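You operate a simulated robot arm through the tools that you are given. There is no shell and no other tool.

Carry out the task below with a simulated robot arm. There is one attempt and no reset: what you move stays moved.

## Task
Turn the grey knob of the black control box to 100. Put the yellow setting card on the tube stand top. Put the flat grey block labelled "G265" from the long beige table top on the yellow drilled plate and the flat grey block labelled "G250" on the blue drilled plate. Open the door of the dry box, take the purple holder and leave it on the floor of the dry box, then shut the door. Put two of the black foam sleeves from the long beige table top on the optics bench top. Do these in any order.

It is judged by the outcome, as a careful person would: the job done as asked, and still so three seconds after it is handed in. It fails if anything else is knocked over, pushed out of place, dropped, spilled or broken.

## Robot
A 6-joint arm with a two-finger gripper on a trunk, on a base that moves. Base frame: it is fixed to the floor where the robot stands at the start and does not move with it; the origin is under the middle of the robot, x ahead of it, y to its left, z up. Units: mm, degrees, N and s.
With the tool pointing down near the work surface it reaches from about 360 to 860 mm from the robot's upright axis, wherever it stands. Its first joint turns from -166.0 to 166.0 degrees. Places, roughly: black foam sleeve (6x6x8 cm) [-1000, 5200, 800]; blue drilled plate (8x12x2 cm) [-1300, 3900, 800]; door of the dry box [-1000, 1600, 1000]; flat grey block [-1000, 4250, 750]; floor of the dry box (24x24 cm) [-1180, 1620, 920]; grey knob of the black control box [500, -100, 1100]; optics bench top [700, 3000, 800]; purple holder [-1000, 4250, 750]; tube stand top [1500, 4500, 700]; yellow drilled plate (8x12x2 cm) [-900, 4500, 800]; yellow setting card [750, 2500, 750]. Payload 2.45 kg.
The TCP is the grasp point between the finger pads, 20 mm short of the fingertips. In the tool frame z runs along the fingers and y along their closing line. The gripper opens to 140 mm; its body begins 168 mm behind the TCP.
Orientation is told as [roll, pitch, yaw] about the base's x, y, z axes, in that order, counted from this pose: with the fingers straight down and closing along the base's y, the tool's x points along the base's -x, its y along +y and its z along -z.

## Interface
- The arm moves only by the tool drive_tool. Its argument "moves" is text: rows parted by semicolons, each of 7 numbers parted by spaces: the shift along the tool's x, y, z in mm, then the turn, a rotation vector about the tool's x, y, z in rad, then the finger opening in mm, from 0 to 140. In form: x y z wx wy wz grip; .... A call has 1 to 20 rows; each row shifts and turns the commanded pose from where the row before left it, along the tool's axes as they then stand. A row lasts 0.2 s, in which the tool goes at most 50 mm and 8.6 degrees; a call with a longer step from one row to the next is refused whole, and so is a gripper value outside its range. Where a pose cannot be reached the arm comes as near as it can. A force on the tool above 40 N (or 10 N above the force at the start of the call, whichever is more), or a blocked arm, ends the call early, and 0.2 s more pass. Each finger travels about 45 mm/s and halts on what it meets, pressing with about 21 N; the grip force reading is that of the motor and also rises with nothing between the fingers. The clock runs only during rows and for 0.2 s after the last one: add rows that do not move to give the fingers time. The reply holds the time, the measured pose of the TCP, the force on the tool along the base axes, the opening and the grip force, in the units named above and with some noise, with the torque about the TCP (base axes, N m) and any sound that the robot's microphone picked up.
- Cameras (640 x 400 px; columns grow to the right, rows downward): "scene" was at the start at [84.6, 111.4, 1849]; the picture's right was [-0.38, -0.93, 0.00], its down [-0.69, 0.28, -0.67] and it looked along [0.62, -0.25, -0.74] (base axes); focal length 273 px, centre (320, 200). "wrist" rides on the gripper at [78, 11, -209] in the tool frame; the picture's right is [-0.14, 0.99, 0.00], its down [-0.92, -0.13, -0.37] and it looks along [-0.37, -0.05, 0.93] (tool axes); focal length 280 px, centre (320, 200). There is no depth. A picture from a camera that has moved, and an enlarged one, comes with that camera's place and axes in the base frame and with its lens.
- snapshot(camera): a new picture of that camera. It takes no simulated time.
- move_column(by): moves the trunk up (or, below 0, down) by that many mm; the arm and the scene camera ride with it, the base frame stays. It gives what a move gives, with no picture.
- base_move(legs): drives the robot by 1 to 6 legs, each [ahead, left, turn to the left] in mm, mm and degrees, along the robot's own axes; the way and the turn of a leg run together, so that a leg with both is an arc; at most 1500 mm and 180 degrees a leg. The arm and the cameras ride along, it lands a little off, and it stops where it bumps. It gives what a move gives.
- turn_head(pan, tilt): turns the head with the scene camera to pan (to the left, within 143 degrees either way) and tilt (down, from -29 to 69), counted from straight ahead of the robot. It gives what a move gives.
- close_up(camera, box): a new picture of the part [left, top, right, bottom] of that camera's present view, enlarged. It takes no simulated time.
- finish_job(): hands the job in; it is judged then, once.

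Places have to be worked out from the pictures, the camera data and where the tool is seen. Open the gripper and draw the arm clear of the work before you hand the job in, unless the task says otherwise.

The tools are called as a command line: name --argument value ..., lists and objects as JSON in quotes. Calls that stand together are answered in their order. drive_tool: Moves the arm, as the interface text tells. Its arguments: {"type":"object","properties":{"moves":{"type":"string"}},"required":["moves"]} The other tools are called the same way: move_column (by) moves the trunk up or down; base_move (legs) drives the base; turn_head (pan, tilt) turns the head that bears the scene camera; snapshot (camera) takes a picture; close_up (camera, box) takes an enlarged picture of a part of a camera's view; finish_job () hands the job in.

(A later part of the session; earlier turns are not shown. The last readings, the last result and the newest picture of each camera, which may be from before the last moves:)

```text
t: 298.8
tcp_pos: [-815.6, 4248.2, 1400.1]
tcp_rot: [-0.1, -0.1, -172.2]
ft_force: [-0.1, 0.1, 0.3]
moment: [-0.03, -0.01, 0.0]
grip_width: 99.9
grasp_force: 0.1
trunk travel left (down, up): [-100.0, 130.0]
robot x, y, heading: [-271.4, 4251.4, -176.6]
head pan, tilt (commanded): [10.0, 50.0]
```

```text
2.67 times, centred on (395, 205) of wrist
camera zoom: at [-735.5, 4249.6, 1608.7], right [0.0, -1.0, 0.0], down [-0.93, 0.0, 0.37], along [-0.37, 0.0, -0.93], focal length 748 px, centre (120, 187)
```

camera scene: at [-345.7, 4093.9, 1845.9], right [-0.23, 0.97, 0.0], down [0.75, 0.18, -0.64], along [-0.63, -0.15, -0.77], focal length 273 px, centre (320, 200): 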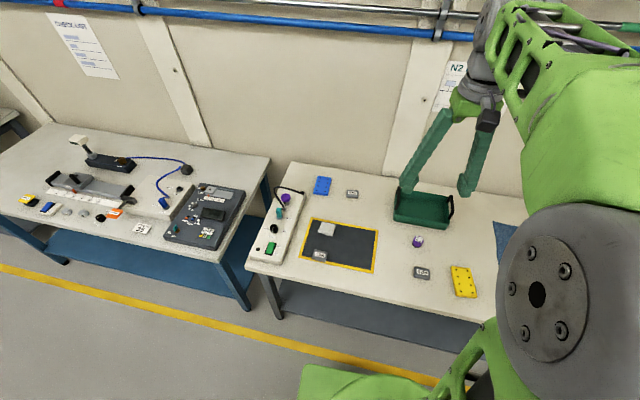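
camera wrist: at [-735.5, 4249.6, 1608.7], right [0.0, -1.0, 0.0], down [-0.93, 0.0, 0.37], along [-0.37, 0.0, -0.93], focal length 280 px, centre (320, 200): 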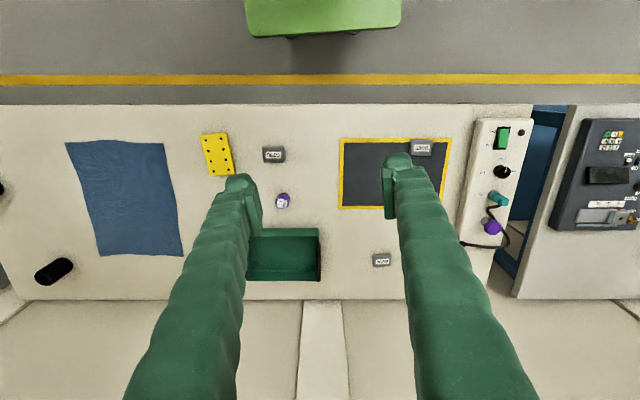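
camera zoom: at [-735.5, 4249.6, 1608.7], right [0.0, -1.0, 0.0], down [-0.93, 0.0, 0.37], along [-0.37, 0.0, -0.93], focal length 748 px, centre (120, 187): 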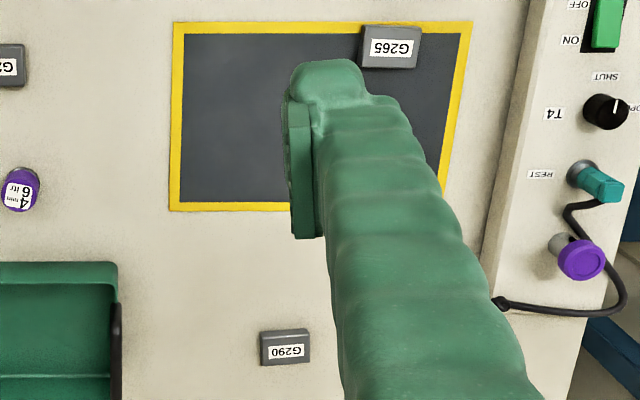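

G265 is on the dark mat (≈(-890, 3960)), G250 is next to the yellow plate (≈(-912, 4381)), G290 is a decoy; the yellow plate is at ≈(-910, 4542) and the blue plate at ≈(-1284, 3884). I go above G265 first.

drive_tool --moves "0 0 0 0 0 0.136 100; -6.8 26.2 36.4 0 0 0 100; -6.8 26.2 36.4 0 0 0 100; -6.8 26.2 36.4 0 0 0 100; -6.8 26.2 36.4 0 0 0 100; -6.8 26.2 36.4 0 0 0 100; -6.8 26.2 36.4 0 0 0 100; -6.8 26.2 36.4 0 0 0 100; -6.8 26.2 36.4 0 0 0 100; -6.8 26.2 36.4 0 0 0 100; -6.8 26.2 36.4 0 0 0 100; -6.8 26.2 36.4 0 0 0 100; 0 0 0 0 0 0 100"

snapshot --camera "wrist"

```text
t: 301.6
tcp_pos: [-889.9, 3961.2, 1002.6]
tcp_rot: [-0.1, -0.1, 179.9]
ft_force: [-0.2, 0.8, 0.4]
moment: [-0.03, 0.02, 0.0]
grip_width: 100.0
grasp_force: 0.1
trunk travel left (down, up): [-100.0, 130.0]
robot x, y, heading: [-270.3, 4250.9, -176.6]
head pan, tilt (commanded): [10.0, 50.0]
```

```text
taken
camera wrist: at [-810.6, 3950.9, 1211.5], right [-0.14, -0.99, 0.0], down [-0.92, 0.13, 0.37], along [-0.37, 0.05, -0.93], focal length 280 px, centre (320, 200)
```

wrist: 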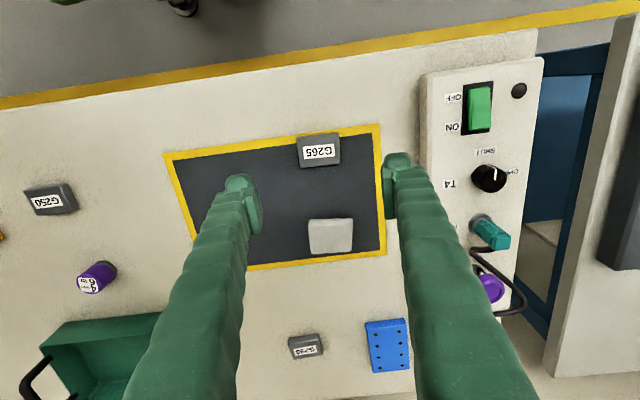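

G265 is right below. I zoom to get its exact orientation.

close_up --camera "wrist" --box '[280, 115, 360, 185]'

```text
5.71 times, centred on (320, 150) of wrist
camera zoom: at [-810.6, 3950.9, 1211.5], right [-0.14, -0.99, 0.0], down [-0.92, 0.13, 0.37], along [-0.37, 0.05, -0.93], focal length 1602 px, centre (320, 486)
```

zoom: 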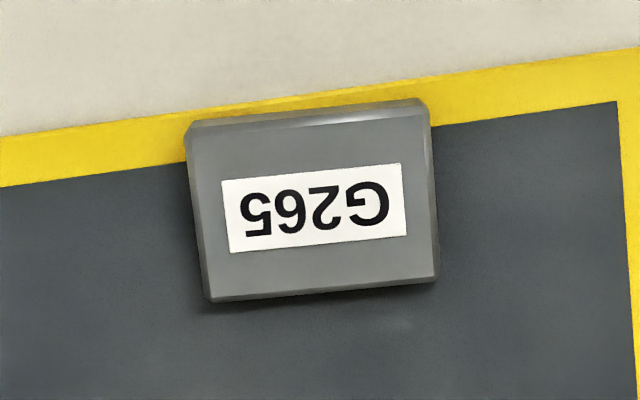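

The block is rotated about -3°. I align, descend to z≈820 and close on its 58 mm ends.

drive_tool --moves "-3 -2 0 0 0 0.05 95; 0 0 43 0 0 0 95; 0 0 43 0 0 0 95; 0 0 43 0 0 0 95; 0 0 40 0 0 0 95; 0 0 4 0 0 0 95; 0 0 4 0 0 0 95; 0 0 3 0 0 0 95; 0 0 0 0 0 0 95"

snapshot --camera "wrist"

```text
t: 303.6
tcp_pos: [-894.3, 3962.7, 820.5]
tcp_rot: [0.0, -0.2, 177.1]
ft_force: [-1.5, 0.9, 9.6]
moment: [0.12, -0.03, 0.02]
grip_width: 95.2
grasp_force: 0.0
trunk travel left (down, up): [-100.0, 130.0]
robot x, y, heading: [-270.0, 4251.9, -176.5]
head pan, tilt (commanded): [10.0, 50.0]
```

```text
taken
camera wrist: at [-816.4, 3948.3, 1029.7], right [-0.19, -0.98, 0.0], down [-0.91, 0.17, 0.37], along [-0.36, 0.07, -0.93], focal length 280 px, centre (320, 200)
```

wrist: 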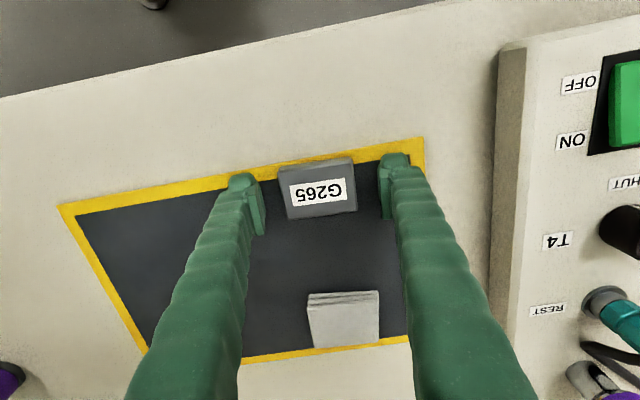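

Tips just touch the mat (surface ≈ z 800). I lift 2 mm and close on the block.

drive_tool --moves "0 0 -2 0 0 0 95; 0 0 0 0 0 0 75; 0 0 0 0 0 0 45; 0 0 0 0 0 0 45; 0 0 0 0 0 0 45; 0 0 0 0 0 0 45"

drive_tool --moves "0 0 -5 0 0 0 45; 0 0 -10 0 0 0 45; 0 0 -20 0 0 0 45; 0 0 -40 0 0 0 45; 0 0 -40 0 0 0 45; 0 0 -30 0 0 0 45; 0 0 0 0 0 0 45"

snapshot --camera "wrist"

```text
t: 305.0
tcp_pos: [-894.4, 3963.1, 823.3]
tcp_rot: [-0.1, -0.2, 177.1]
ft_force: [0.4, 2.6, 27.2]
moment: [0.26, -0.14, 0.0]
grip_width: 59.2
grasp_force: 20.6
trunk travel left (down, up): [-100.0, 130.0]
robot x, y, heading: [-270.1, 4249.9, -176.6]
head pan, tilt (commanded): [10.0, 50.0]
```

```text
t: 306.6
tcp_pos: [-894.7, 3963.0, 964.8]
tcp_rot: [0.0, -0.1, 177.2]
ft_force: [-0.6, 0.0, -1.6]
moment: [0.03, -0.02, -0.02]
grip_width: 58.9
grasp_force: 20.5
trunk travel left (down, up): [-100.0, 130.0]
robot x, y, heading: [-268.9, 4253.8, -176.7]
head pan, tilt (commanded): [10.0, 50.0]
```

```text
taken
camera wrist: at [-816.7, 3948.4, 1174.0], right [-0.19, -0.98, 0.0], down [-0.91, 0.17, 0.37], along [-0.36, 0.07, -0.93], focal length 280 px, centre (320, 200)
```

wrist: 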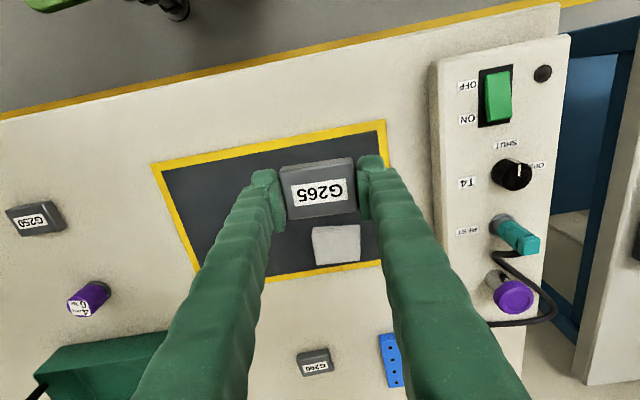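

G265 is lifted securely. I carry it across to above the yellow plate, turning the tool ~18° to match the plate.

drive_tool --moves "-3.7 -48.1 0 0 0 0 45; -3.7 -48.1 0 0 0 0 45; -3.7 -48.1 0 0 0 0 45; -3.7 -48.1 0 0 0 0 45; -3.7 -48.1 0 0 0 0 45; -3.7 -48.1 0 0 0 0 45; -3.7 -48.1 0 0 0 0 45; -3.7 -48.1 0 0 0 0 45; -3.7 -48.1 0 0 0 0 45; -3.7 -48.1 0 0 0 0 45; -3.7 -48.1 0 0 0 0 45; -3.7 -48.1 0 0 0 0 45; 0 0 0 0 0 -0.1065 45; 0 0 0 0 0 -0.1065 45; 0 0 0 0 0 -0.1065 45; 0 0 0 0 0 0 45"

snapshot --camera "wrist"

close_up --camera "scene" --box '[380, 200, 540, 320]'

```text
t: 310.0
tcp_pos: [-909.5, 4541.5, 967.0]
tcp_rot: [0.0, -0.1, -164.5]
ft_force: [0.6, 0.3, -1.6]
moment: [0.03, 0.01, 0.03]
grip_width: 59.2
grasp_force: 20.8
trunk travel left (down, up): [-100.0, 130.0]
robot x, y, heading: [-265.8, 4250.9, -176.9]
head pan, tilt (commanded): [10.0, 50.0]
```

```text
taken
camera wrist: at [-830.6, 4552.0, 1175.6], right [0.13, -0.99, 0.0], down [-0.92, -0.12, 0.37], along [-0.37, -0.05, -0.93], focal length 280 px, centre (320, 200)
```

wrist: 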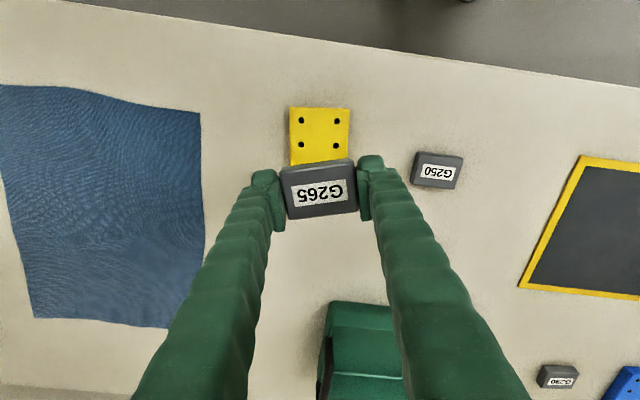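

```text
3.33 times, centred on (460, 260) of scene
camera zoom: at [-345.9, 4093.9, 1845.9], right [-0.23, 0.97, 0.0], down [0.75, 0.18, -0.64], along [-0.63, -0.15, -0.77], focal length 910 px, centre (-147, 0)
```

zoom: 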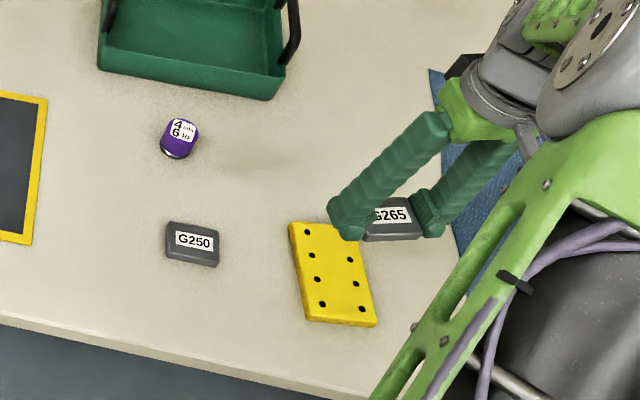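

The plate's long side is really at about 7°, so I turn the tool back 8.5°; the plate centre (-913, 4541) is right under the block. I lower to just above it.

drive_tool --moves "0 0 0 0 0 0.148 45; -3 0 30 0 0 0 45; 0 0 30 0 0 0 45; 0 0 30 0 0 0 45; 0 0 20 0 0 0 45; 0 0 0 0 0 0 45"

snapshot --camera "wrist"

close_up --camera "scene" --box '[420, 220, 520, 310]'

```text
t: 311.4
tcp_pos: [-915.4, 4542.3, 857.4]
tcp_rot: [-0.2, -0.1, -173.0]
ft_force: [0.8, -0.2, -1.0]
moment: [0.01, 0.0, 0.01]
grip_width: 58.9
grasp_force: 20.5
trunk travel left (down, up): [-100.0, 130.0]
robot x, y, heading: [-270.4, 4249.7, -176.7]
head pan, tilt (commanded): [10.0, 50.0]
```

```text
taken
camera wrist: at [-835.3, 4541.4, 1065.5], right [-0.02, -1.0, 0.0], down [-0.93, 0.01, 0.37], along [-0.37, 0.01, -0.93], focal length 280 px, centre (320, 200)
```

wrist: 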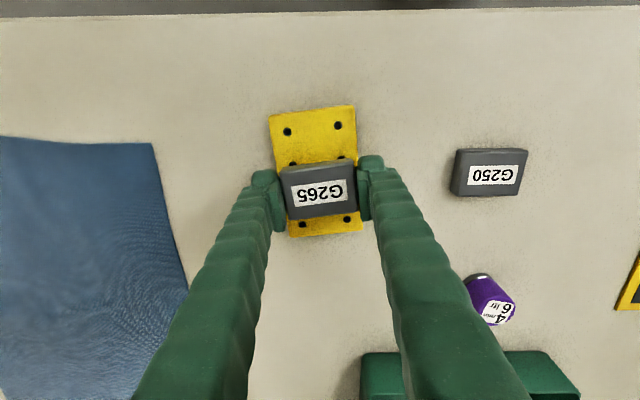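

```text
4.44 times, centred on (470, 265) of scene
camera zoom: at [-345.8, 4093.9, 1846.0], right [-0.23, 0.97, 0.0], down [0.75, 0.18, -0.64], along [-0.63, -0.15, -0.77], focal length 1213 px, centre (-347, -89)
```

zoom: 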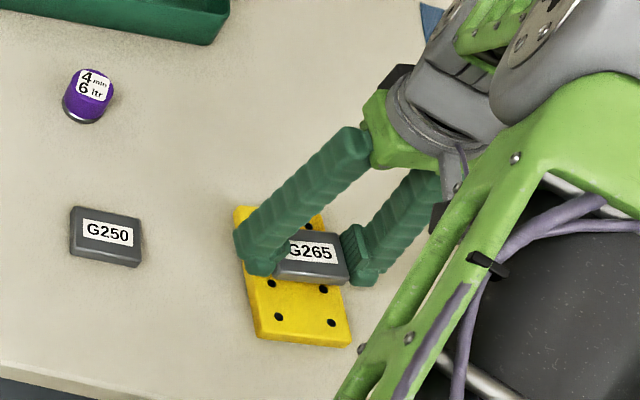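

The block sits well centred over the yellow plate. I shift 4 mm and lower to contact in small steps.

drive_tool --moves "4 0 5 0 0 0 45; 0 0 4 0 0 0 45; 0 0 2 0 0 0 45; 0 0 2 0 0 0 45; 0 0 2 0 0 0 45; 0 0 0 0 0 0 45"

```text
t: 312.8
tcp_pos: [-908.4, 4542.2, 841.6]
tcp_rot: [-0.1, -0.1, -172.9]
ft_force: [0.7, -0.2, -1.1]
moment: [-0.02, 0.03, 0.01]
grip_width: 58.8
grasp_force: 21.4
trunk travel left (down, up): [-100.0, 130.0]
robot x, y, heading: [-270.5, 4250.9, -176.8]
head pan, tilt (commanded): [10.0, 50.0]
```

No contact yet at 841.6; I continue with 1.5 mm steps.

drive_tool --moves "0 0 1.5 0 0 0 45; 0 0 1.5 0 0 0 45; 0 0 1.5 0 0 0 45; 0 0 0 0 0 0 45"

```text
t: 313.8
tcp_pos: [-909.2, 4541.1, 836.7]
tcp_rot: [0.0, -0.1, -173.1]
ft_force: [0.5, 0.1, -1.6]
moment: [-0.04, -0.01, 0.02]
grip_width: 58.8
grasp_force: 20.6
trunk travel left (down, up): [-100.0, 130.0]
robot x, y, heading: [-270.5, 4249.4, -176.5]
head pan, tilt (commanded): [10.0, 50.0]
```

drive_tool --moves "0 0 1.5 0 0 0 45; 0 0 1.5 0 0 0 45; 0 0 0 0 0 0 45"

close_up --camera "scene" --box '[420, 220, 520, 310]'

```text
t: 314.6
tcp_pos: [-909.5, 4542.1, 837.2]
tcp_rot: [-0.2, -0.3, -173.0]
ft_force: [-2.3, -1.7, 27.2]
moment: [0.03, -0.19, 0.02]
grip_width: 58.8
grasp_force: 20.8
trunk travel left (down, up): [-100.0, 130.0]
robot x, y, heading: [-271.1, 4249.1, -176.8]
head pan, tilt (commanded): [10.0, 50.0]
```

```text
4.44 times, centred on (470, 265) of scene
camera zoom: at [-343.7, 4092.6, 1846.1], right [-0.23, 0.97, 0.0], down [0.74, 0.18, -0.64], along [-0.63, -0.15, -0.77], focal length 1213 px, centre (-347, -89)
```

zoom: 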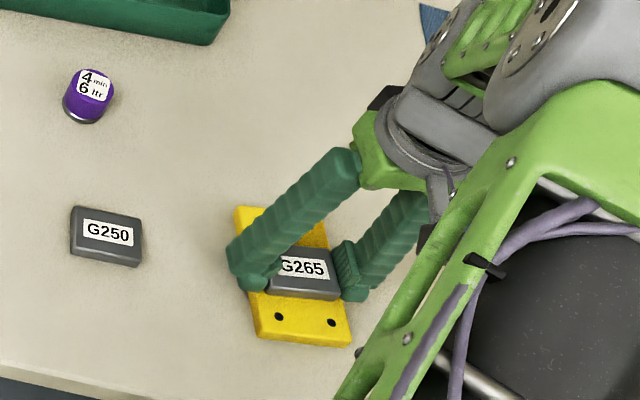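

The block rests on the plate (27 N). I ease up, open, and lift away.

drive_tool --moves "0 0 -2.5 0 0 0 45; 0 0 0 0 0 0 56; 0 0 0 0 0 0 64; 0 0 0 0 0 0 75; 0 0 0 0 0 0 90; 0 0 0 0 0 0 90; 0 0 -15 0 0 0 90; 0 0 -30 0 0 0 90; 0 0 -40 0 0 0 90; 0 0 -40 0 0 0 90; 0 0 0 0 0 0 90"

snapshot --camera "wrist"

close_up --camera "scene" --box '[420, 220, 520, 310]'

```text
t: 317.0
tcp_pos: [-908.4, 4540.7, 962.4]
tcp_rot: [0.1, -0.1, -173.0]
ft_force: [-0.4, 1.0, -0.4]
moment: [-0.02, 0.0, 0.01]
grip_width: 90.0
grasp_force: 0.1
trunk travel left (down, up): [-100.0, 130.0]
robot x, y, heading: [-267.8, 4254.1, -176.5]
head pan, tilt (commanded): [10.0, 50.0]
```

```text
taken
camera wrist: at [-828.3, 4540.4, 1171.6], right [-0.02, -1.0, 0.0], down [-0.93, 0.02, 0.37], along [-0.37, 0.01, -0.93], focal length 280 px, centre (320, 200)
```

wrist: 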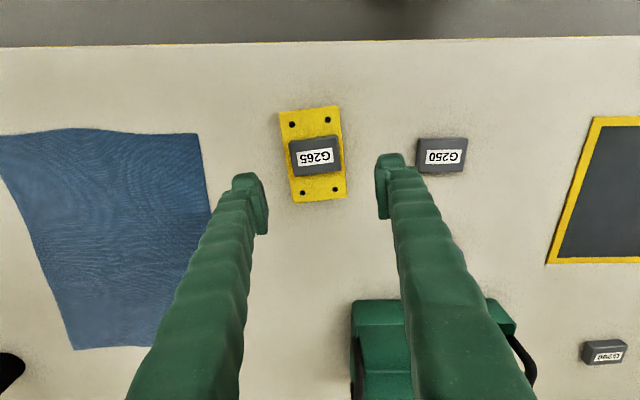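

```text
4.44 times, centred on (470, 265) of scene
camera zoom: at [-346.0, 4094.0, 1845.9], right [-0.23, 0.97, 0.0], down [0.75, 0.18, -0.64], along [-0.63, -0.15, -0.77], focal length 1213 px, centre (-347, -89)
```

zoom: 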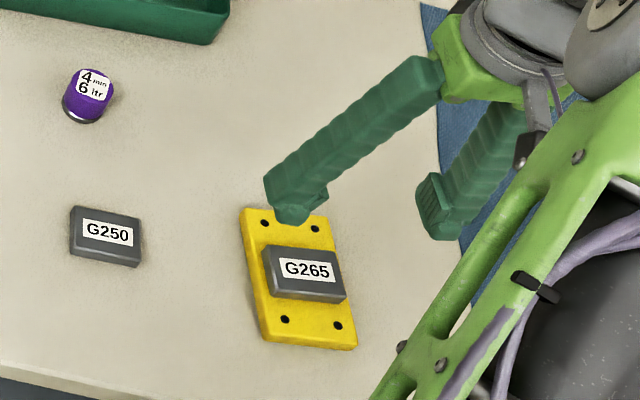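

G265 is in place on the yellow plate. Next G250 at about (-912, 4384): I move above it and square the tool.

drive_tool --moves "0 0 0 0 0 0.122 95; -1 39.2 0 0 0 0 95; -1 39.2 0 0 0 0 95; -1 39.2 0 0 0 0 95; -1 39.2 0 0 0 0 95; 0 0 0 0 0 0 95"

snapshot --camera "wrist"

close_up --camera "wrist" --box '[280, 115, 360, 185]'

```text
t: 318.4
tcp_pos: [-910.8, 4384.5, 958.4]
tcp_rot: [0.1, -0.2, 179.9]
ft_force: [-0.4, -0.4, -0.3]
moment: [0.01, 0.02, 0.0]
grip_width: 95.0
grasp_force: 0.1
trunk travel left (down, up): [-100.0, 130.0]
robot x, y, heading: [-274.8, 4248.4, -176.9]
head pan, tilt (commanded): [10.0, 50.0]
```

```text
taken
camera wrist: at [-830.6, 4374.8, 1167.4], right [-0.14, -0.99, 0.0], down [-0.92, 0.13, 0.37], along [-0.37, 0.05, -0.93], focal length 280 px, centre (320, 200)
```

wrist: 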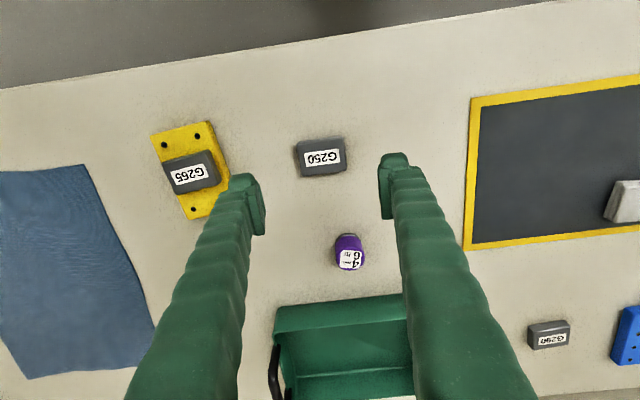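

```text
5.71 times, centred on (320, 150) of wrist
camera zoom: at [-830.6, 4374.8, 1167.4], right [-0.14, -0.99, 0.0], down [-0.92, 0.13, 0.37], along [-0.37, 0.05, -0.93], focal length 1602 px, centre (320, 486)
```

zoom: 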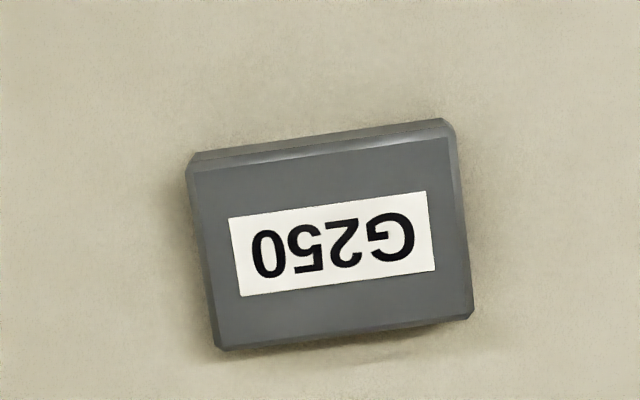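

G250 is square to the tool and centred. I descend to about z 821 and close on it.

drive_tool --moves "-1.5 1.7 40 0 0 0 95; 0 0 40 0 0 0 95; 0 0 40 0 0 0 95; 0 0 8 0 0 0 95; 0 0 4 0 0 0 95; 0 0 4 0 0 0 95; 0 0 1.5 0 0 0 95; 0 0 0 0 0 0 95"

```text
t: 320.2
tcp_pos: [-913.8, 4382.3, 823.3]
tcp_rot: [0.0, -0.1, 180.0]
ft_force: [-0.4, -0.3, -0.8]
moment: [0.0, -0.03, 0.02]
grip_width: 95.3
grasp_force: 0.0
trunk travel left (down, up): [-100.0, 130.0]
robot x, y, heading: [-270.2, 4250.7, -176.6]
head pan, tilt (commanded): [10.0, 50.0]
```

No contact with the table at 823; I close on the block here and lift.

drive_tool --moves "0 0 0 0 0 0 75; 0 0 0 0 0 0 45; 0 0 0 0 0 0 45; 0 0 0 0 0 0 45; 0 0 0 0 0 0 45; 0 0 -4 0 0 0 45; 0 0 -10 0 0 0 45; 0 0 -20 0 0 0 45; 0 0 -40 0 0 0 45; 0 0 -40 0 0 0 45; 0 0 -40 0 0 0 45; 0 0 0 0 0 0 45"

snapshot --camera "wrist"

```text
t: 322.8
tcp_pos: [-913.2, 4384.7, 975.6]
tcp_rot: [0.0, 0.0, 180.0]
ft_force: [-0.5, -0.3, -0.9]
moment: [-0.01, -0.03, 0.01]
grip_width: 58.9
grasp_force: 20.7
trunk travel left (down, up): [-100.0, 130.0]
robot x, y, heading: [-270.3, 4253.2, -176.7]
head pan, tilt (commanded): [10.0, 50.0]
```

```text
taken
camera wrist: at [-834.7, 4373.7, 1184.6], right [-0.14, -0.99, 0.0], down [-0.92, 0.13, 0.37], along [-0.37, 0.05, -0.93], focal length 280 px, centre (320, 200)
```

wrist: 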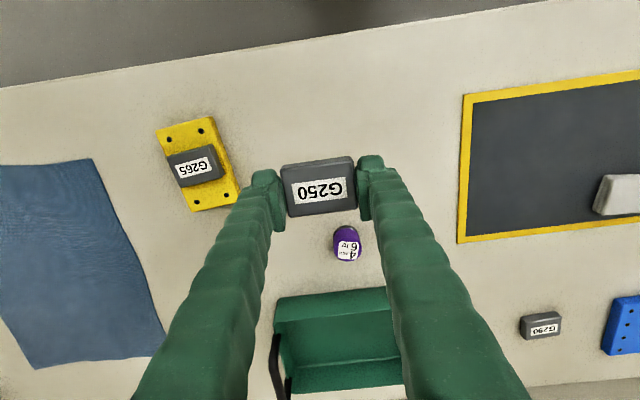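

G250 is held. The blue plate is far back (x≈-1284), so I raise the arm and bring the base closer, to about (-400, 3890).

drive_tool --moves "15 0 -45 0 0 0 45; 15 0 -45 0 0 0 45; 15 0 -45 0 0 0 45; 15 0 -30 0 0 0 45; 0 0 0 0 0 0 45"

base_move --legs '[[0, 0, -3.3], [125, 365, 0]]'

turn_head --pan 10 --tilt 50

snapshot --camera "scene"

snapshot --camera "wrist"

```text
t: 324.0
tcp_pos: [-855.2, 4383.7, 1144.4]
tcp_rot: [0.0, -0.1, 180.0]
ft_force: [-0.8, 0.4, -1.1]
moment: [-0.01, -0.02, -0.01]
grip_width: 58.9
grasp_force: 21.2
trunk travel left (down, up): [-100.0, 130.0]
robot x, y, heading: [-267.8, 4250.8, -176.5]
head pan, tilt (commanded): [10.0, 50.0]
```

```text
t: 328.3
tcp_pos: [-974.8, 4047.9, 1143.5]
tcp_rot: [-0.1, -0.1, 176.6]
ft_force: [0.3, -0.4, -1.3]
moment: [0.0, -0.03, -0.02]
grip_width: 59.2
grasp_force: 20.9
trunk travel left (down, up): [-100.0, 130.0]
robot x, y, heading: [-399.0, 3882.1, -180.2]
head pan, tilt (commanded): [10.0, 50.0]
```

```text
t: 328.9
tcp_pos: [-973.4, 4046.8, 1143.1]
tcp_rot: [0.0, -0.1, 176.7]
ft_force: [0.5, 0.1, -1.4]
moment: [0.03, -0.01, -0.01]
grip_width: 59.2
grasp_force: 20.5
trunk travel left (down, up): [-100.0, 130.0]
robot x, y, heading: [-400.5, 3884.0, -179.9]
head pan, tilt (commanded): [10.0, 50.0]
```

```text
taken
camera scene: at [-482.7, 3729.8, 1845.9], right [-0.17, 0.98, 0.0], down [0.75, 0.13, -0.64], along [-0.63, -0.11, -0.77], focal length 273 px, centre (320, 200)
```

scene: 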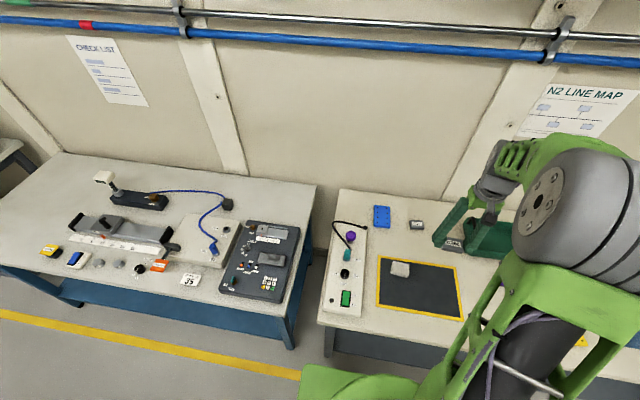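

```text
taken
camera wrist: at [-895.7, 4032.2, 1352.9], right [-0.19, -0.98, 0.0], down [-0.91, 0.18, 0.37], along [-0.36, 0.07, -0.93], focal length 280 px, centre (320, 200)
```

wrist: 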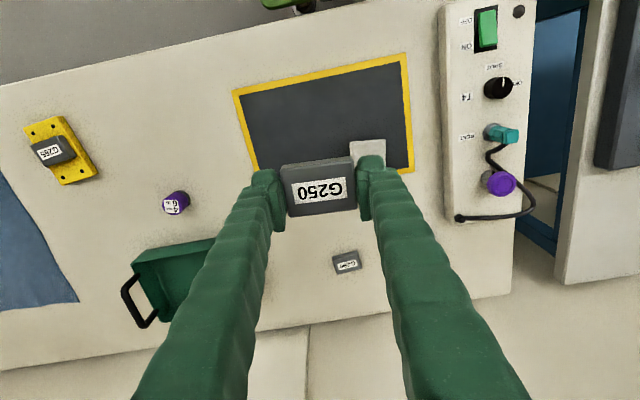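

Now close enough. I zoom on the blue plate to get its exact place and orientation.

close_up --camera "scene" --box '[320, 180, 440, 280]'

```text
4.00 times, centred on (380, 230) of scene
camera zoom: at [-482.7, 3729.8, 1845.9], right [-0.17, 0.98, 0.0], down [0.75, 0.13, -0.64], along [-0.63, -0.11, -0.77], focal length 1092 px, centre (80, 80)
```

zoom: 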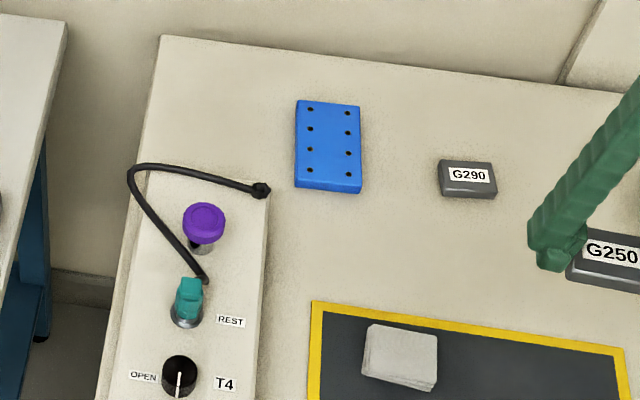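

The blue plate's centre is at about (-1279, 3883), long side along x, clear of the cable plug at (-1185, 3809). I move G250 in front of it and tilt the tool 12° to gain reach.

drive_tool --moves "0 0 0 0 0 -0.058 45; -29.6 23.4 20.4 0 0 0 45; -29.6 23.4 20.4 0 0 0 45; -29.6 23.4 20.4 0 0 0 45; -29.6 23.4 20.4 0 0 0 45; -29.6 23.4 20.4 0 0 0 45; -29.6 23.4 20.4 0 0 0 45; -29.6 23.4 20.4 0 0 0 45; 0 0 0 0 -0.105 0 45; 0 0 0 0 -0.105 0 45; 0 0 0 0 0 0 45"

snapshot --camera "wrist"

```text
t: 331.3
tcp_pos: [-1181.9, 3882.1, 1002.3]
tcp_rot: [-0.1, -12.1, -180.1]
ft_force: [0.1, -0.3, -1.4]
moment: [-0.02, -0.02, 0.01]
grip_width: 59.2
grasp_force: 20.8
trunk travel left (down, up): [-100.0, 130.0]
robot x, y, heading: [-397.8, 3887.4, -179.9]
head pan, tilt (commanded): [10.0, 50.0]
```

```text
taken
camera wrist: at [-1061.5, 3871.3, 1190.3], right [-0.13, -0.99, 0.03], down [-0.82, 0.13, 0.55], along [-0.55, 0.05, -0.83], focal length 280 px, centre (320, 200)
```

wrist: 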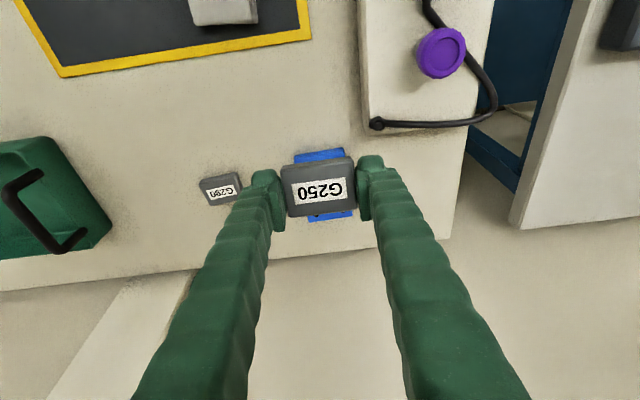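

The plate is directly ahead-below (centre ≈(-1283, 3883)). I move in to z≈880 above it.

drive_tool --moves "-17.6 0 35 0 0 0 45; -17.6 0 35 0 0 0 45; -17.6 -1 35 0 0 0 45; -17.5 0 35 0 0 0 45; 0 0 0 0 0 0 45"

snapshot --camera "wrist"

close_up --camera "scene" --box '[320, 170, 440, 270]'

```text
t: 332.5
tcp_pos: [-1280.8, 3883.3, 881.3]
tcp_rot: [0.1, -12.1, -179.9]
ft_force: [-0.1, -0.1, -0.9]
moment: [0.01, 0.01, 0.01]
grip_width: 59.0
grasp_force: 21.0
trunk travel left (down, up): [-100.0, 130.0]
robot x, y, heading: [-397.0, 3879.9, -179.8]
head pan, tilt (commanded): [10.0, 50.0]
```

```text
taken
camera wrist: at [-1159.3, 3872.5, 1068.8], right [-0.13, -0.99, 0.03], down [-0.82, 0.13, 0.55], along [-0.55, 0.05, -0.83], focal length 280 px, centre (320, 200)
```

wrist: 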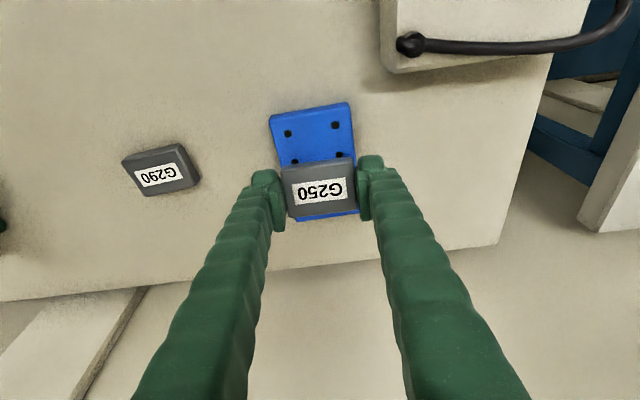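

```text
4.00 times, centred on (380, 220) of scene
camera zoom: at [-482.4, 3729.8, 1846.0], right [-0.17, 0.98, 0.0], down [0.75, 0.13, -0.64], along [-0.63, -0.11, -0.77], focal length 1092 px, centre (80, 120)
```

zoom: 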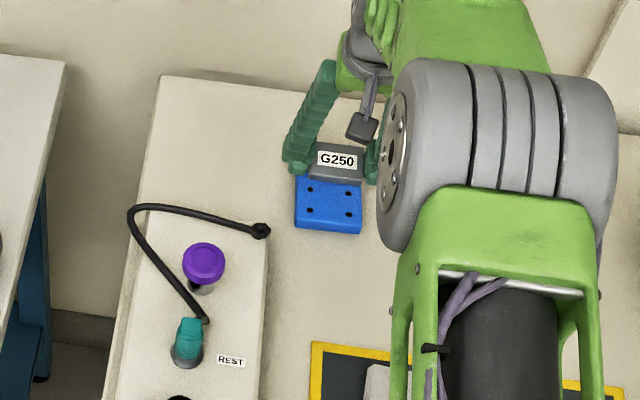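

Well aligned (plate centre ≈(-1288, 3884)). I lower vertically toward contact.

drive_tool --moves "1.7 0 11.5 0 0 0 45; 1.7 0 11.5 0 0 0 45; 1.9 0 11.5 0 0 0 45; 0.42 0 1.96 0 0 0 45; 0.42 0 1.96 0 0 0 45; 0 0 0 0 0 0 45"

```text
t: 333.9
tcp_pos: [-1282.8, 3883.6, 842.6]
tcp_rot: [-0.1, -12.4, -180.0]
ft_force: [-4.1, 2.4, 18.0]
moment: [0.04, -0.28, 0.03]
grip_width: 59.3
grasp_force: 21.1
trunk travel left (down, up): [-100.0, 130.0]
robot x, y, heading: [-397.1, 3879.3, -180.0]
head pan, tilt (commanded): [10.0, 50.0]
```

Contact at 842.6. I ease up slightly and open the fingers gently so the block settles flat.

drive_tool --moves "-0.3 0 -1.5 0 0 0 45; 0 0 0 0 0 0 56; 0 0 0 0 0 0 60; 0 0 0 0 0 0 63; 0 0 0 0 0 0 68; 0 0 0 0 0 0 78; 0 0 0 0 0 0 88; 0 0 0 0 0 0 88"

snapshot --camera "wrist"

```text
t: 335.7
tcp_pos: [-1280.6, 3885.2, 840.4]
tcp_rot: [0.0, -12.1, -180.0]
ft_force: [-0.7, 0.7, 0.7]
moment: [-0.01, -0.03, 0.0]
grip_width: 87.9
grasp_force: 0.1
trunk travel left (down, up): [-100.0, 130.0]
robot x, y, heading: [-398.2, 3881.3, -179.9]
head pan, tilt (commanded): [10.0, 50.0]
```

```text
taken
camera wrist: at [-1159.5, 3873.6, 1029.8], right [-0.13, -0.99, 0.03], down [-0.82, 0.13, 0.55], along [-0.55, 0.05, -0.83], focal length 280 px, centre (320, 200)
```

wrist: 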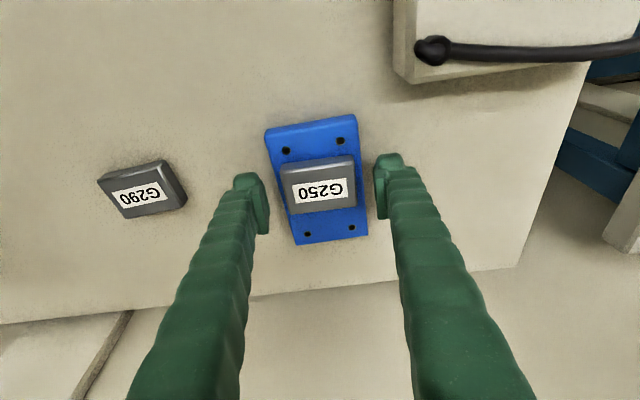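

G250 sits flat and centred on the blue plate. I lift straight up, level the tool and retract, then move to the sleeves again.

drive_tool --moves "-4 0 -20 0 0 0 95; -7.8 0 -36.7 0 0 0 95; -7.8 0 -36.7 0 0 0 95; -7.8 0 -36.7 0 0 0 95; 20 0 -30 0 0.105 0 95; 20 0 -35 0 0.105 0 95; 40 0 -20 0 0 0 95; 45 0 -20 0 0 0 95; 45 0 -20 0 0 0 95; 45 0 -20 0 0 0 95; 45 0 0 0 0 0 95; 45 0 0 0 0 0 95; 0 0 0 0 0 0 95"

close_up --camera "scene" --box '[320, 170, 460, 290]'

base_move --legs '[[-155, 0, 0], [0, -1322, 0]]'

snapshot --camera "wrist"

```text
t: 338.5
tcp_pos: [-966.9, 3884.2, 1115.4]
tcp_rot: [0.0, 0.1, -180.0]
ft_force: [1.0, -0.4, -0.2]
moment: [0.0, -0.01, 0.01]
grip_width: 95.1
grasp_force: 0.0
trunk travel left (down, up): [-100.0, 130.0]
robot x, y, heading: [-399.3, 3882.1, -179.9]
head pan, tilt (commanded): [10.0, 50.0]
```

```text
3.33 times, centred on (390, 230) of scene
camera zoom: at [-483.1, 3729.8, 1845.8], right [-0.17, 0.98, 0.0], down [0.75, 0.13, -0.64], along [-0.63, -0.11, -0.77], focal length 910 px, centre (87, 100)
```

zoom: 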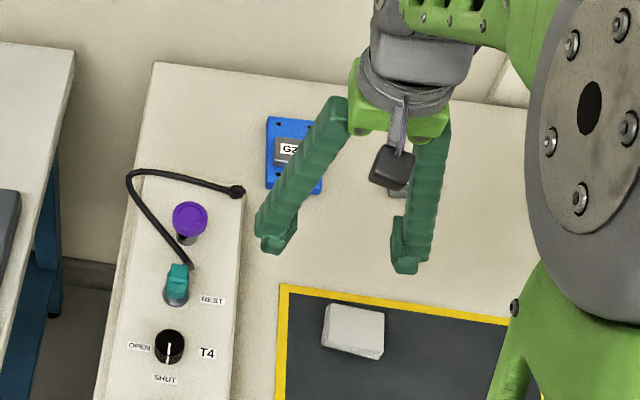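

```text
t: 351.3
tcp_pos: [-819.6, 5209.3, 1114.8]
tcp_rot: [-0.1, 0.0, -179.6]
ft_force: [-1.1, 1.0, 0.1]
moment: [0.03, 0.0, 0.0]
grip_width: 95.3
grasp_force: 0.1
trunk travel left (down, up): [-100.0, 130.0]
robot x, y, heading: [-250.3, 5212.6, -179.3]
head pan, tilt (commanded): [10.0, 50.0]
```

```text
taken
camera wrist: at [-739.8, 5199.1, 1323.4], right [-0.13, -0.99, 0.0], down [-0.92, 0.12, 0.37], along [-0.37, 0.05, -0.93], focal length 280 px, centre (320, 200)
```

wrist: 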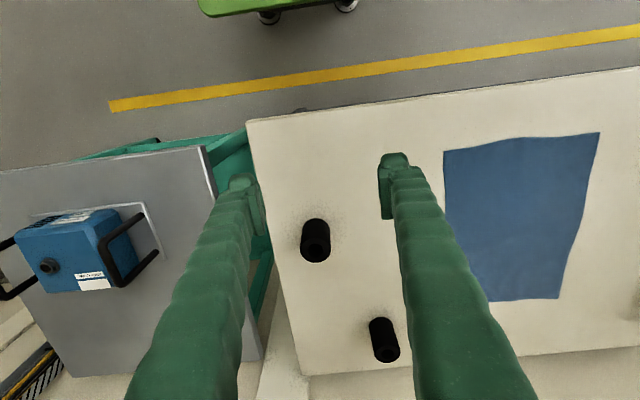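

The second sleeve's top is at about (-1004, 5242). I move above it to z≈1000 and look.

drive_tool --moves "-36.8 -6.6 23 0 0 0 100; -36.8 -6.6 23 0 0 0 100; -36.8 -6.6 23 0 0 0 100; -36.8 -6.6 23 0 0 0 100; -36.8 -6.6 23 0 0 0 100; 0 0 0 0 0 0 100"

snapshot --camera "wrist"

```text
t: 352.7
tcp_pos: [-1001.8, 5242.8, 999.2]
tcp_rot: [0.0, -0.1, -179.6]
ft_force: [-0.4, -0.1, -0.3]
moment: [0.0, -0.01, 0.01]
grip_width: 99.8
grasp_force: 0.0
trunk travel left (down, up): [-100.0, 130.0]
robot x, y, heading: [-250.7, 5211.9, -179.8]
head pan, tilt (commanded): [10.0, 50.0]
```

```text
taken
camera wrist: at [-922.3, 5232.8, 1208.8], right [-0.13, -0.99, 0.0], down [-0.92, 0.12, 0.37], along [-0.37, 0.05, -0.93], focal length 280 px, centre (320, 200)
```

wrist: 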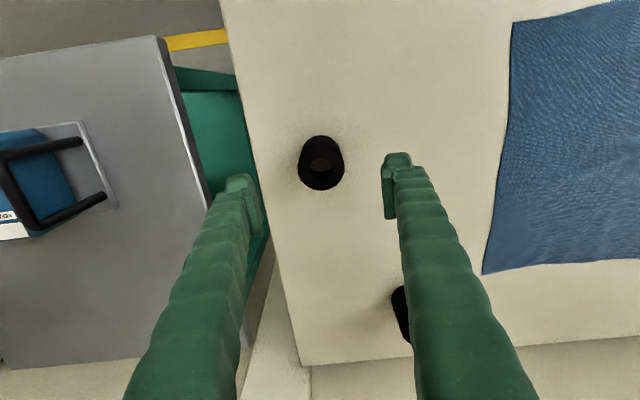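

Sleeve centre is (-1010, 5245). I centre, descend to z≈826 and close.

drive_tool --moves "-8 -2 30 0 0 0 100; 0 0 40 0 0 0 100; 0 0 40 0 0 0 100; 0 0 40 0 0 0 100; 0 0 22 0 0 0 100; 0 0 0 0 0 0 100; 0 0 0 0 0 0 75; 0 0 0 0 0 0 45; 0 0 0 0 0 0 45; 0 0 0 0 0 0 45; 0 0 0 0 0 0 45"

snapshot --camera "wrist"

```text
t: 355.1
tcp_pos: [-1010.7, 5244.7, 829.5]
tcp_rot: [0.0, -0.1, -179.6]
ft_force: [0.2, -0.2, 0.4]
moment: [-0.05, 0.05, 0.01]
grip_width: 56.2
grasp_force: 20.6
trunk travel left (down, up): [-100.0, 130.0]
robot x, y, heading: [-254.2, 5209.6, -179.7]
head pan, tilt (commanded): [10.0, 50.0]
```

```text
taken
camera wrist: at [-931.4, 5234.0, 1038.5], right [-0.13, -0.99, 0.0], down [-0.92, 0.12, 0.37], along [-0.37, 0.05, -0.93], focal length 280 px, centre (320, 200)
```

wrist: 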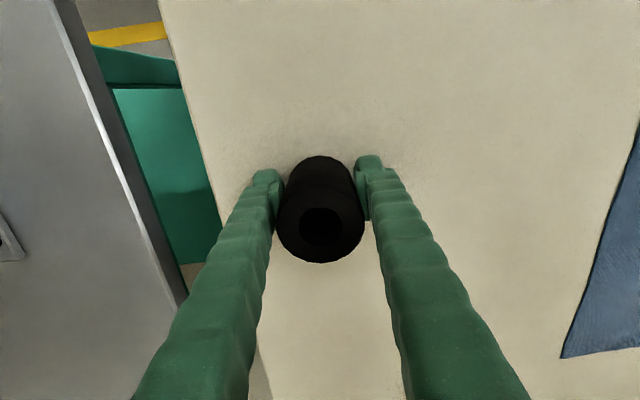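

Second sleeve gripped. I lift, tuck and drive to the optics bench again.

drive_tool --moves "0 0 -15 0 0 0 45; 0 0 -40 0 0 0 45; 5 0 -48 0 0 0 45; 20 0 -44 0 0 0 45; 20 0 -44 0 0 0 45; 20 0 -44 0 0 0 45; 20 0 -44 0 0 0 45; 20 0 -44 0 0 0 45; 20 0 -44 0 0 0 45; 20 0 -44 0 0 0 45; 20 0 -44 0 0 0 45; 20 0 -44 0 0 0 45; 20 0 -44 0 0 0 45; 20 0 -30 0 0 0 45; 15 0 0 0 0 0 45; 0 0 0 0 0 0 45"

base_move --legs '[[0, 0, 89.7], [1300, 170, 0], [1300, 0, 0], [0, 0, 90]]'

turn_head --pan 15 --tilt 48

snapshot --camera "scene"

snapshot --camera "wrist"

```text
t: 358.5
tcp_pos: [-772.6, 5243.5, 1402.6]
tcp_rot: [0.0, 0.0, -179.5]
ft_force: [-1.2, 1.2, -0.2]
moment: [-0.03, -0.01, -0.02]
grip_width: 56.3
grasp_force: 21.0
trunk travel left (down, up): [-100.0, 130.0]
robot x, y, heading: [-250.5, 5213.4, -179.7]
head pan, tilt (commanded): [10.0, 50.0]
```

```text
t: 378.7
tcp_pos: [440.7, 2605.5, 1401.9]
tcp_rot: [-0.1, -0.1, -0.9]
ft_force: [0.9, -0.2, 0.6]
moment: [-0.04, -0.02, -0.01]
grip_width: 55.5
grasp_force: 21.1
trunk travel left (down, up): [-100.0, 130.0]
robot x, y, heading: [-79.7, 2650.9, -0.9]
head pan, tilt (commanded): [10.0, 50.0]
```

```text
t: 379.3
tcp_pos: [440.8, 2605.6, 1401.8]
tcp_rot: [-0.1, 0.0, -0.9]
ft_force: [-0.2, -0.3, 0.8]
moment: [-0.02, 0.01, -0.03]
grip_width: 55.3
grasp_force: 20.4
trunk travel left (down, up): [-100.0, 130.0]
robot x, y, heading: [-78.3, 2648.6, -1.2]
head pan, tilt (commanded): [15.0, 48.0]
```

```text
taken
camera scene: at [10.7, 2809.4, 1848.6], right [0.24, -0.97, 0.0], down [-0.72, -0.18, -0.67], along [0.65, 0.16, -0.74], focal length 273 px, centre (320, 200)
```

scene: 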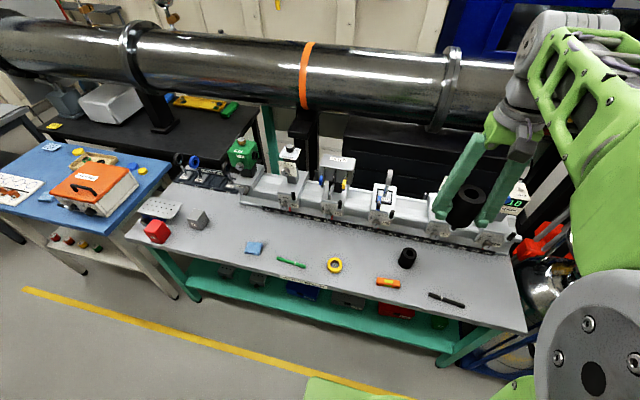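

```text
taken
camera wrist: at [363.9, 2618.2, 1611.9], right [0.15, 0.99, 0.0], down [0.92, -0.14, 0.37], along [0.36, -0.06, -0.93], focal length 280 px, centre (320, 200)
```

wrist: 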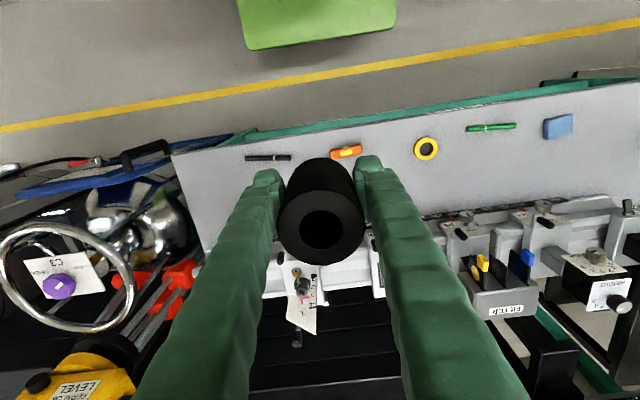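

The free spot at (650, 2740) lies between the first sleeve and the tape roll. I lower the second sleeve there to z≈900.

drive_tool --moves "-17.25 11.5 41.7 0 0 0 45; -17.25 11.5 41.7 0 0 0 45; -17.25 11.5 41.7 0 0 0 45; -17.25 11.5 41.7 0 0 0 45; -17.25 11.5 41.7 0 0 0 45; -17.25 11.5 41.7 0 0 0 45; -17.25 11.5 41.7 0 0 0 45; -17.25 11.5 41.7 0 0 0 45; -17.25 11.5 41.7 0 0 0 45; -17.25 11.5 41.7 0 0 0 45; -17.25 11.5 41.7 0 0 0 45; -17.25 11.5 41.7 0 0 0 45; 0 0 0 0 0 0 45"

snapshot --camera "wrist"

```text
t: 382.1
tcp_pos: [647.5, 2741.5, 903.5]
tcp_rot: [-0.1, -0.2, -1.0]
ft_force: [-0.2, -0.3, 0.0]
moment: [-0.01, -0.03, 0.02]
grip_width: 55.0
grasp_force: 20.7
trunk travel left (down, up): [-100.0, 130.0]
robot x, y, heading: [-79.4, 2650.2, -0.7]
head pan, tilt (commanded): [15.0, 48.0]
```

```text
taken
camera wrist: at [570.7, 2754.2, 1112.5], right [0.15, 0.99, 0.0], down [0.92, -0.14, 0.37], along [0.37, -0.06, -0.93], focal length 280 px, centre (320, 200)
```

wrist: 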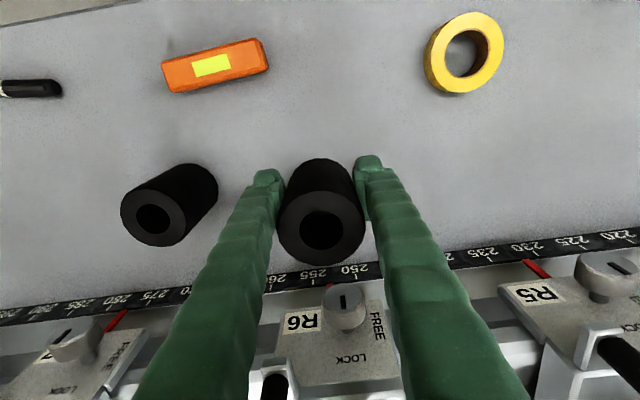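

Clear on both sides. I lower to contact (expected TCP z≈844).

drive_tool --moves "0 0 20 0 0 0 45; 0 0 20 0 0 0 45; 0 0 10 0 0 0 45; 0 0 3 0 0 0 45; 0 0 2 0 0 0 45; 0 0 2 0 0 0 45; 0 0 0 0 0 0 45"

```text
t: 383.7
tcp_pos: [651.9, 2739.4, 847.4]
tcp_rot: [0.1, -0.3, -0.8]
ft_force: [-1.9, 2.0, 24.1]
moment: [0.03, -0.02, -0.02]
grip_width: 54.7
grasp_force: 20.8
trunk travel left (down, up): [-100.0, 130.0]
robot x, y, heading: [-78.7, 2653.4, -1.0]
head pan, tilt (commanded): [15.0, 48.0]
```

The sleeve's base touches (24 N). I ease up, open to 80 mm and lift away.

drive_tool --moves "0 0 -2 0 0 0 45; 0 0 0 0 0 0 56; 0 0 0 0 0 0 66; 0 0 0 0 0 0 80; 0 0 0 0 0 0 80; 0 0 -20 0 0 0 80; 0 0 -40 0 0 0 80; 0 0 -40 0 0 0 80; 0 0 -40 0 0 0 80; 0 0 0 0 0 0 80"

snapshot --camera "wrist"

snapshot --camera "scene"

```text
t: 385.9
tcp_pos: [649.6, 2740.3, 985.3]
tcp_rot: [-0.1, 0.0, -0.9]
ft_force: [0.4, 0.4, 0.7]
moment: [-0.01, 0.03, -0.02]
grip_width: 79.8
grasp_force: 0.1
trunk travel left (down, up): [-100.0, 130.0]
robot x, y, heading: [-78.9, 2654.3, -1.0]
head pan, tilt (commanded): [15.0, 48.0]
```

```text
taken
camera wrist: at [570.9, 2753.3, 1195.5], right [0.15, 0.99, 0.0], down [0.92, -0.14, 0.37], along [0.36, -0.06, -0.93], focal length 280 px, centre (320, 200)
```

wrist: 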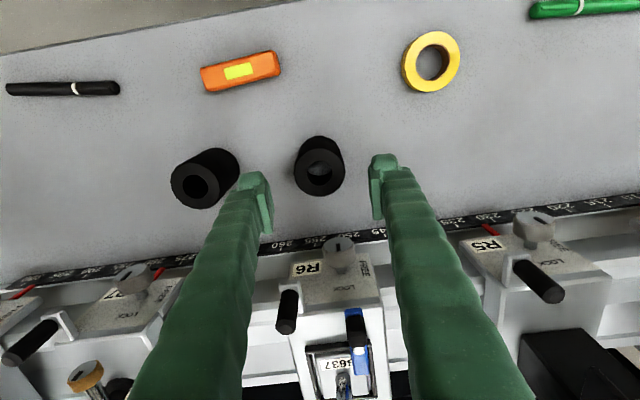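

```text
taken
camera scene: at [10.8, 2809.5, 1848.6], right [0.24, -0.97, 0.0], down [-0.72, -0.18, -0.67], along [0.65, 0.16, -0.74], focal length 273 px, centre (320, 200)
```

scene: 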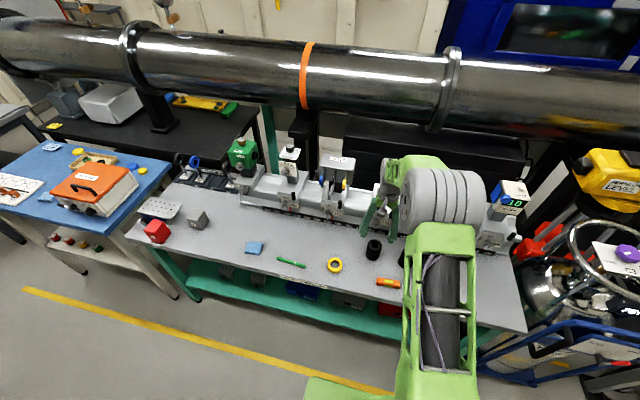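

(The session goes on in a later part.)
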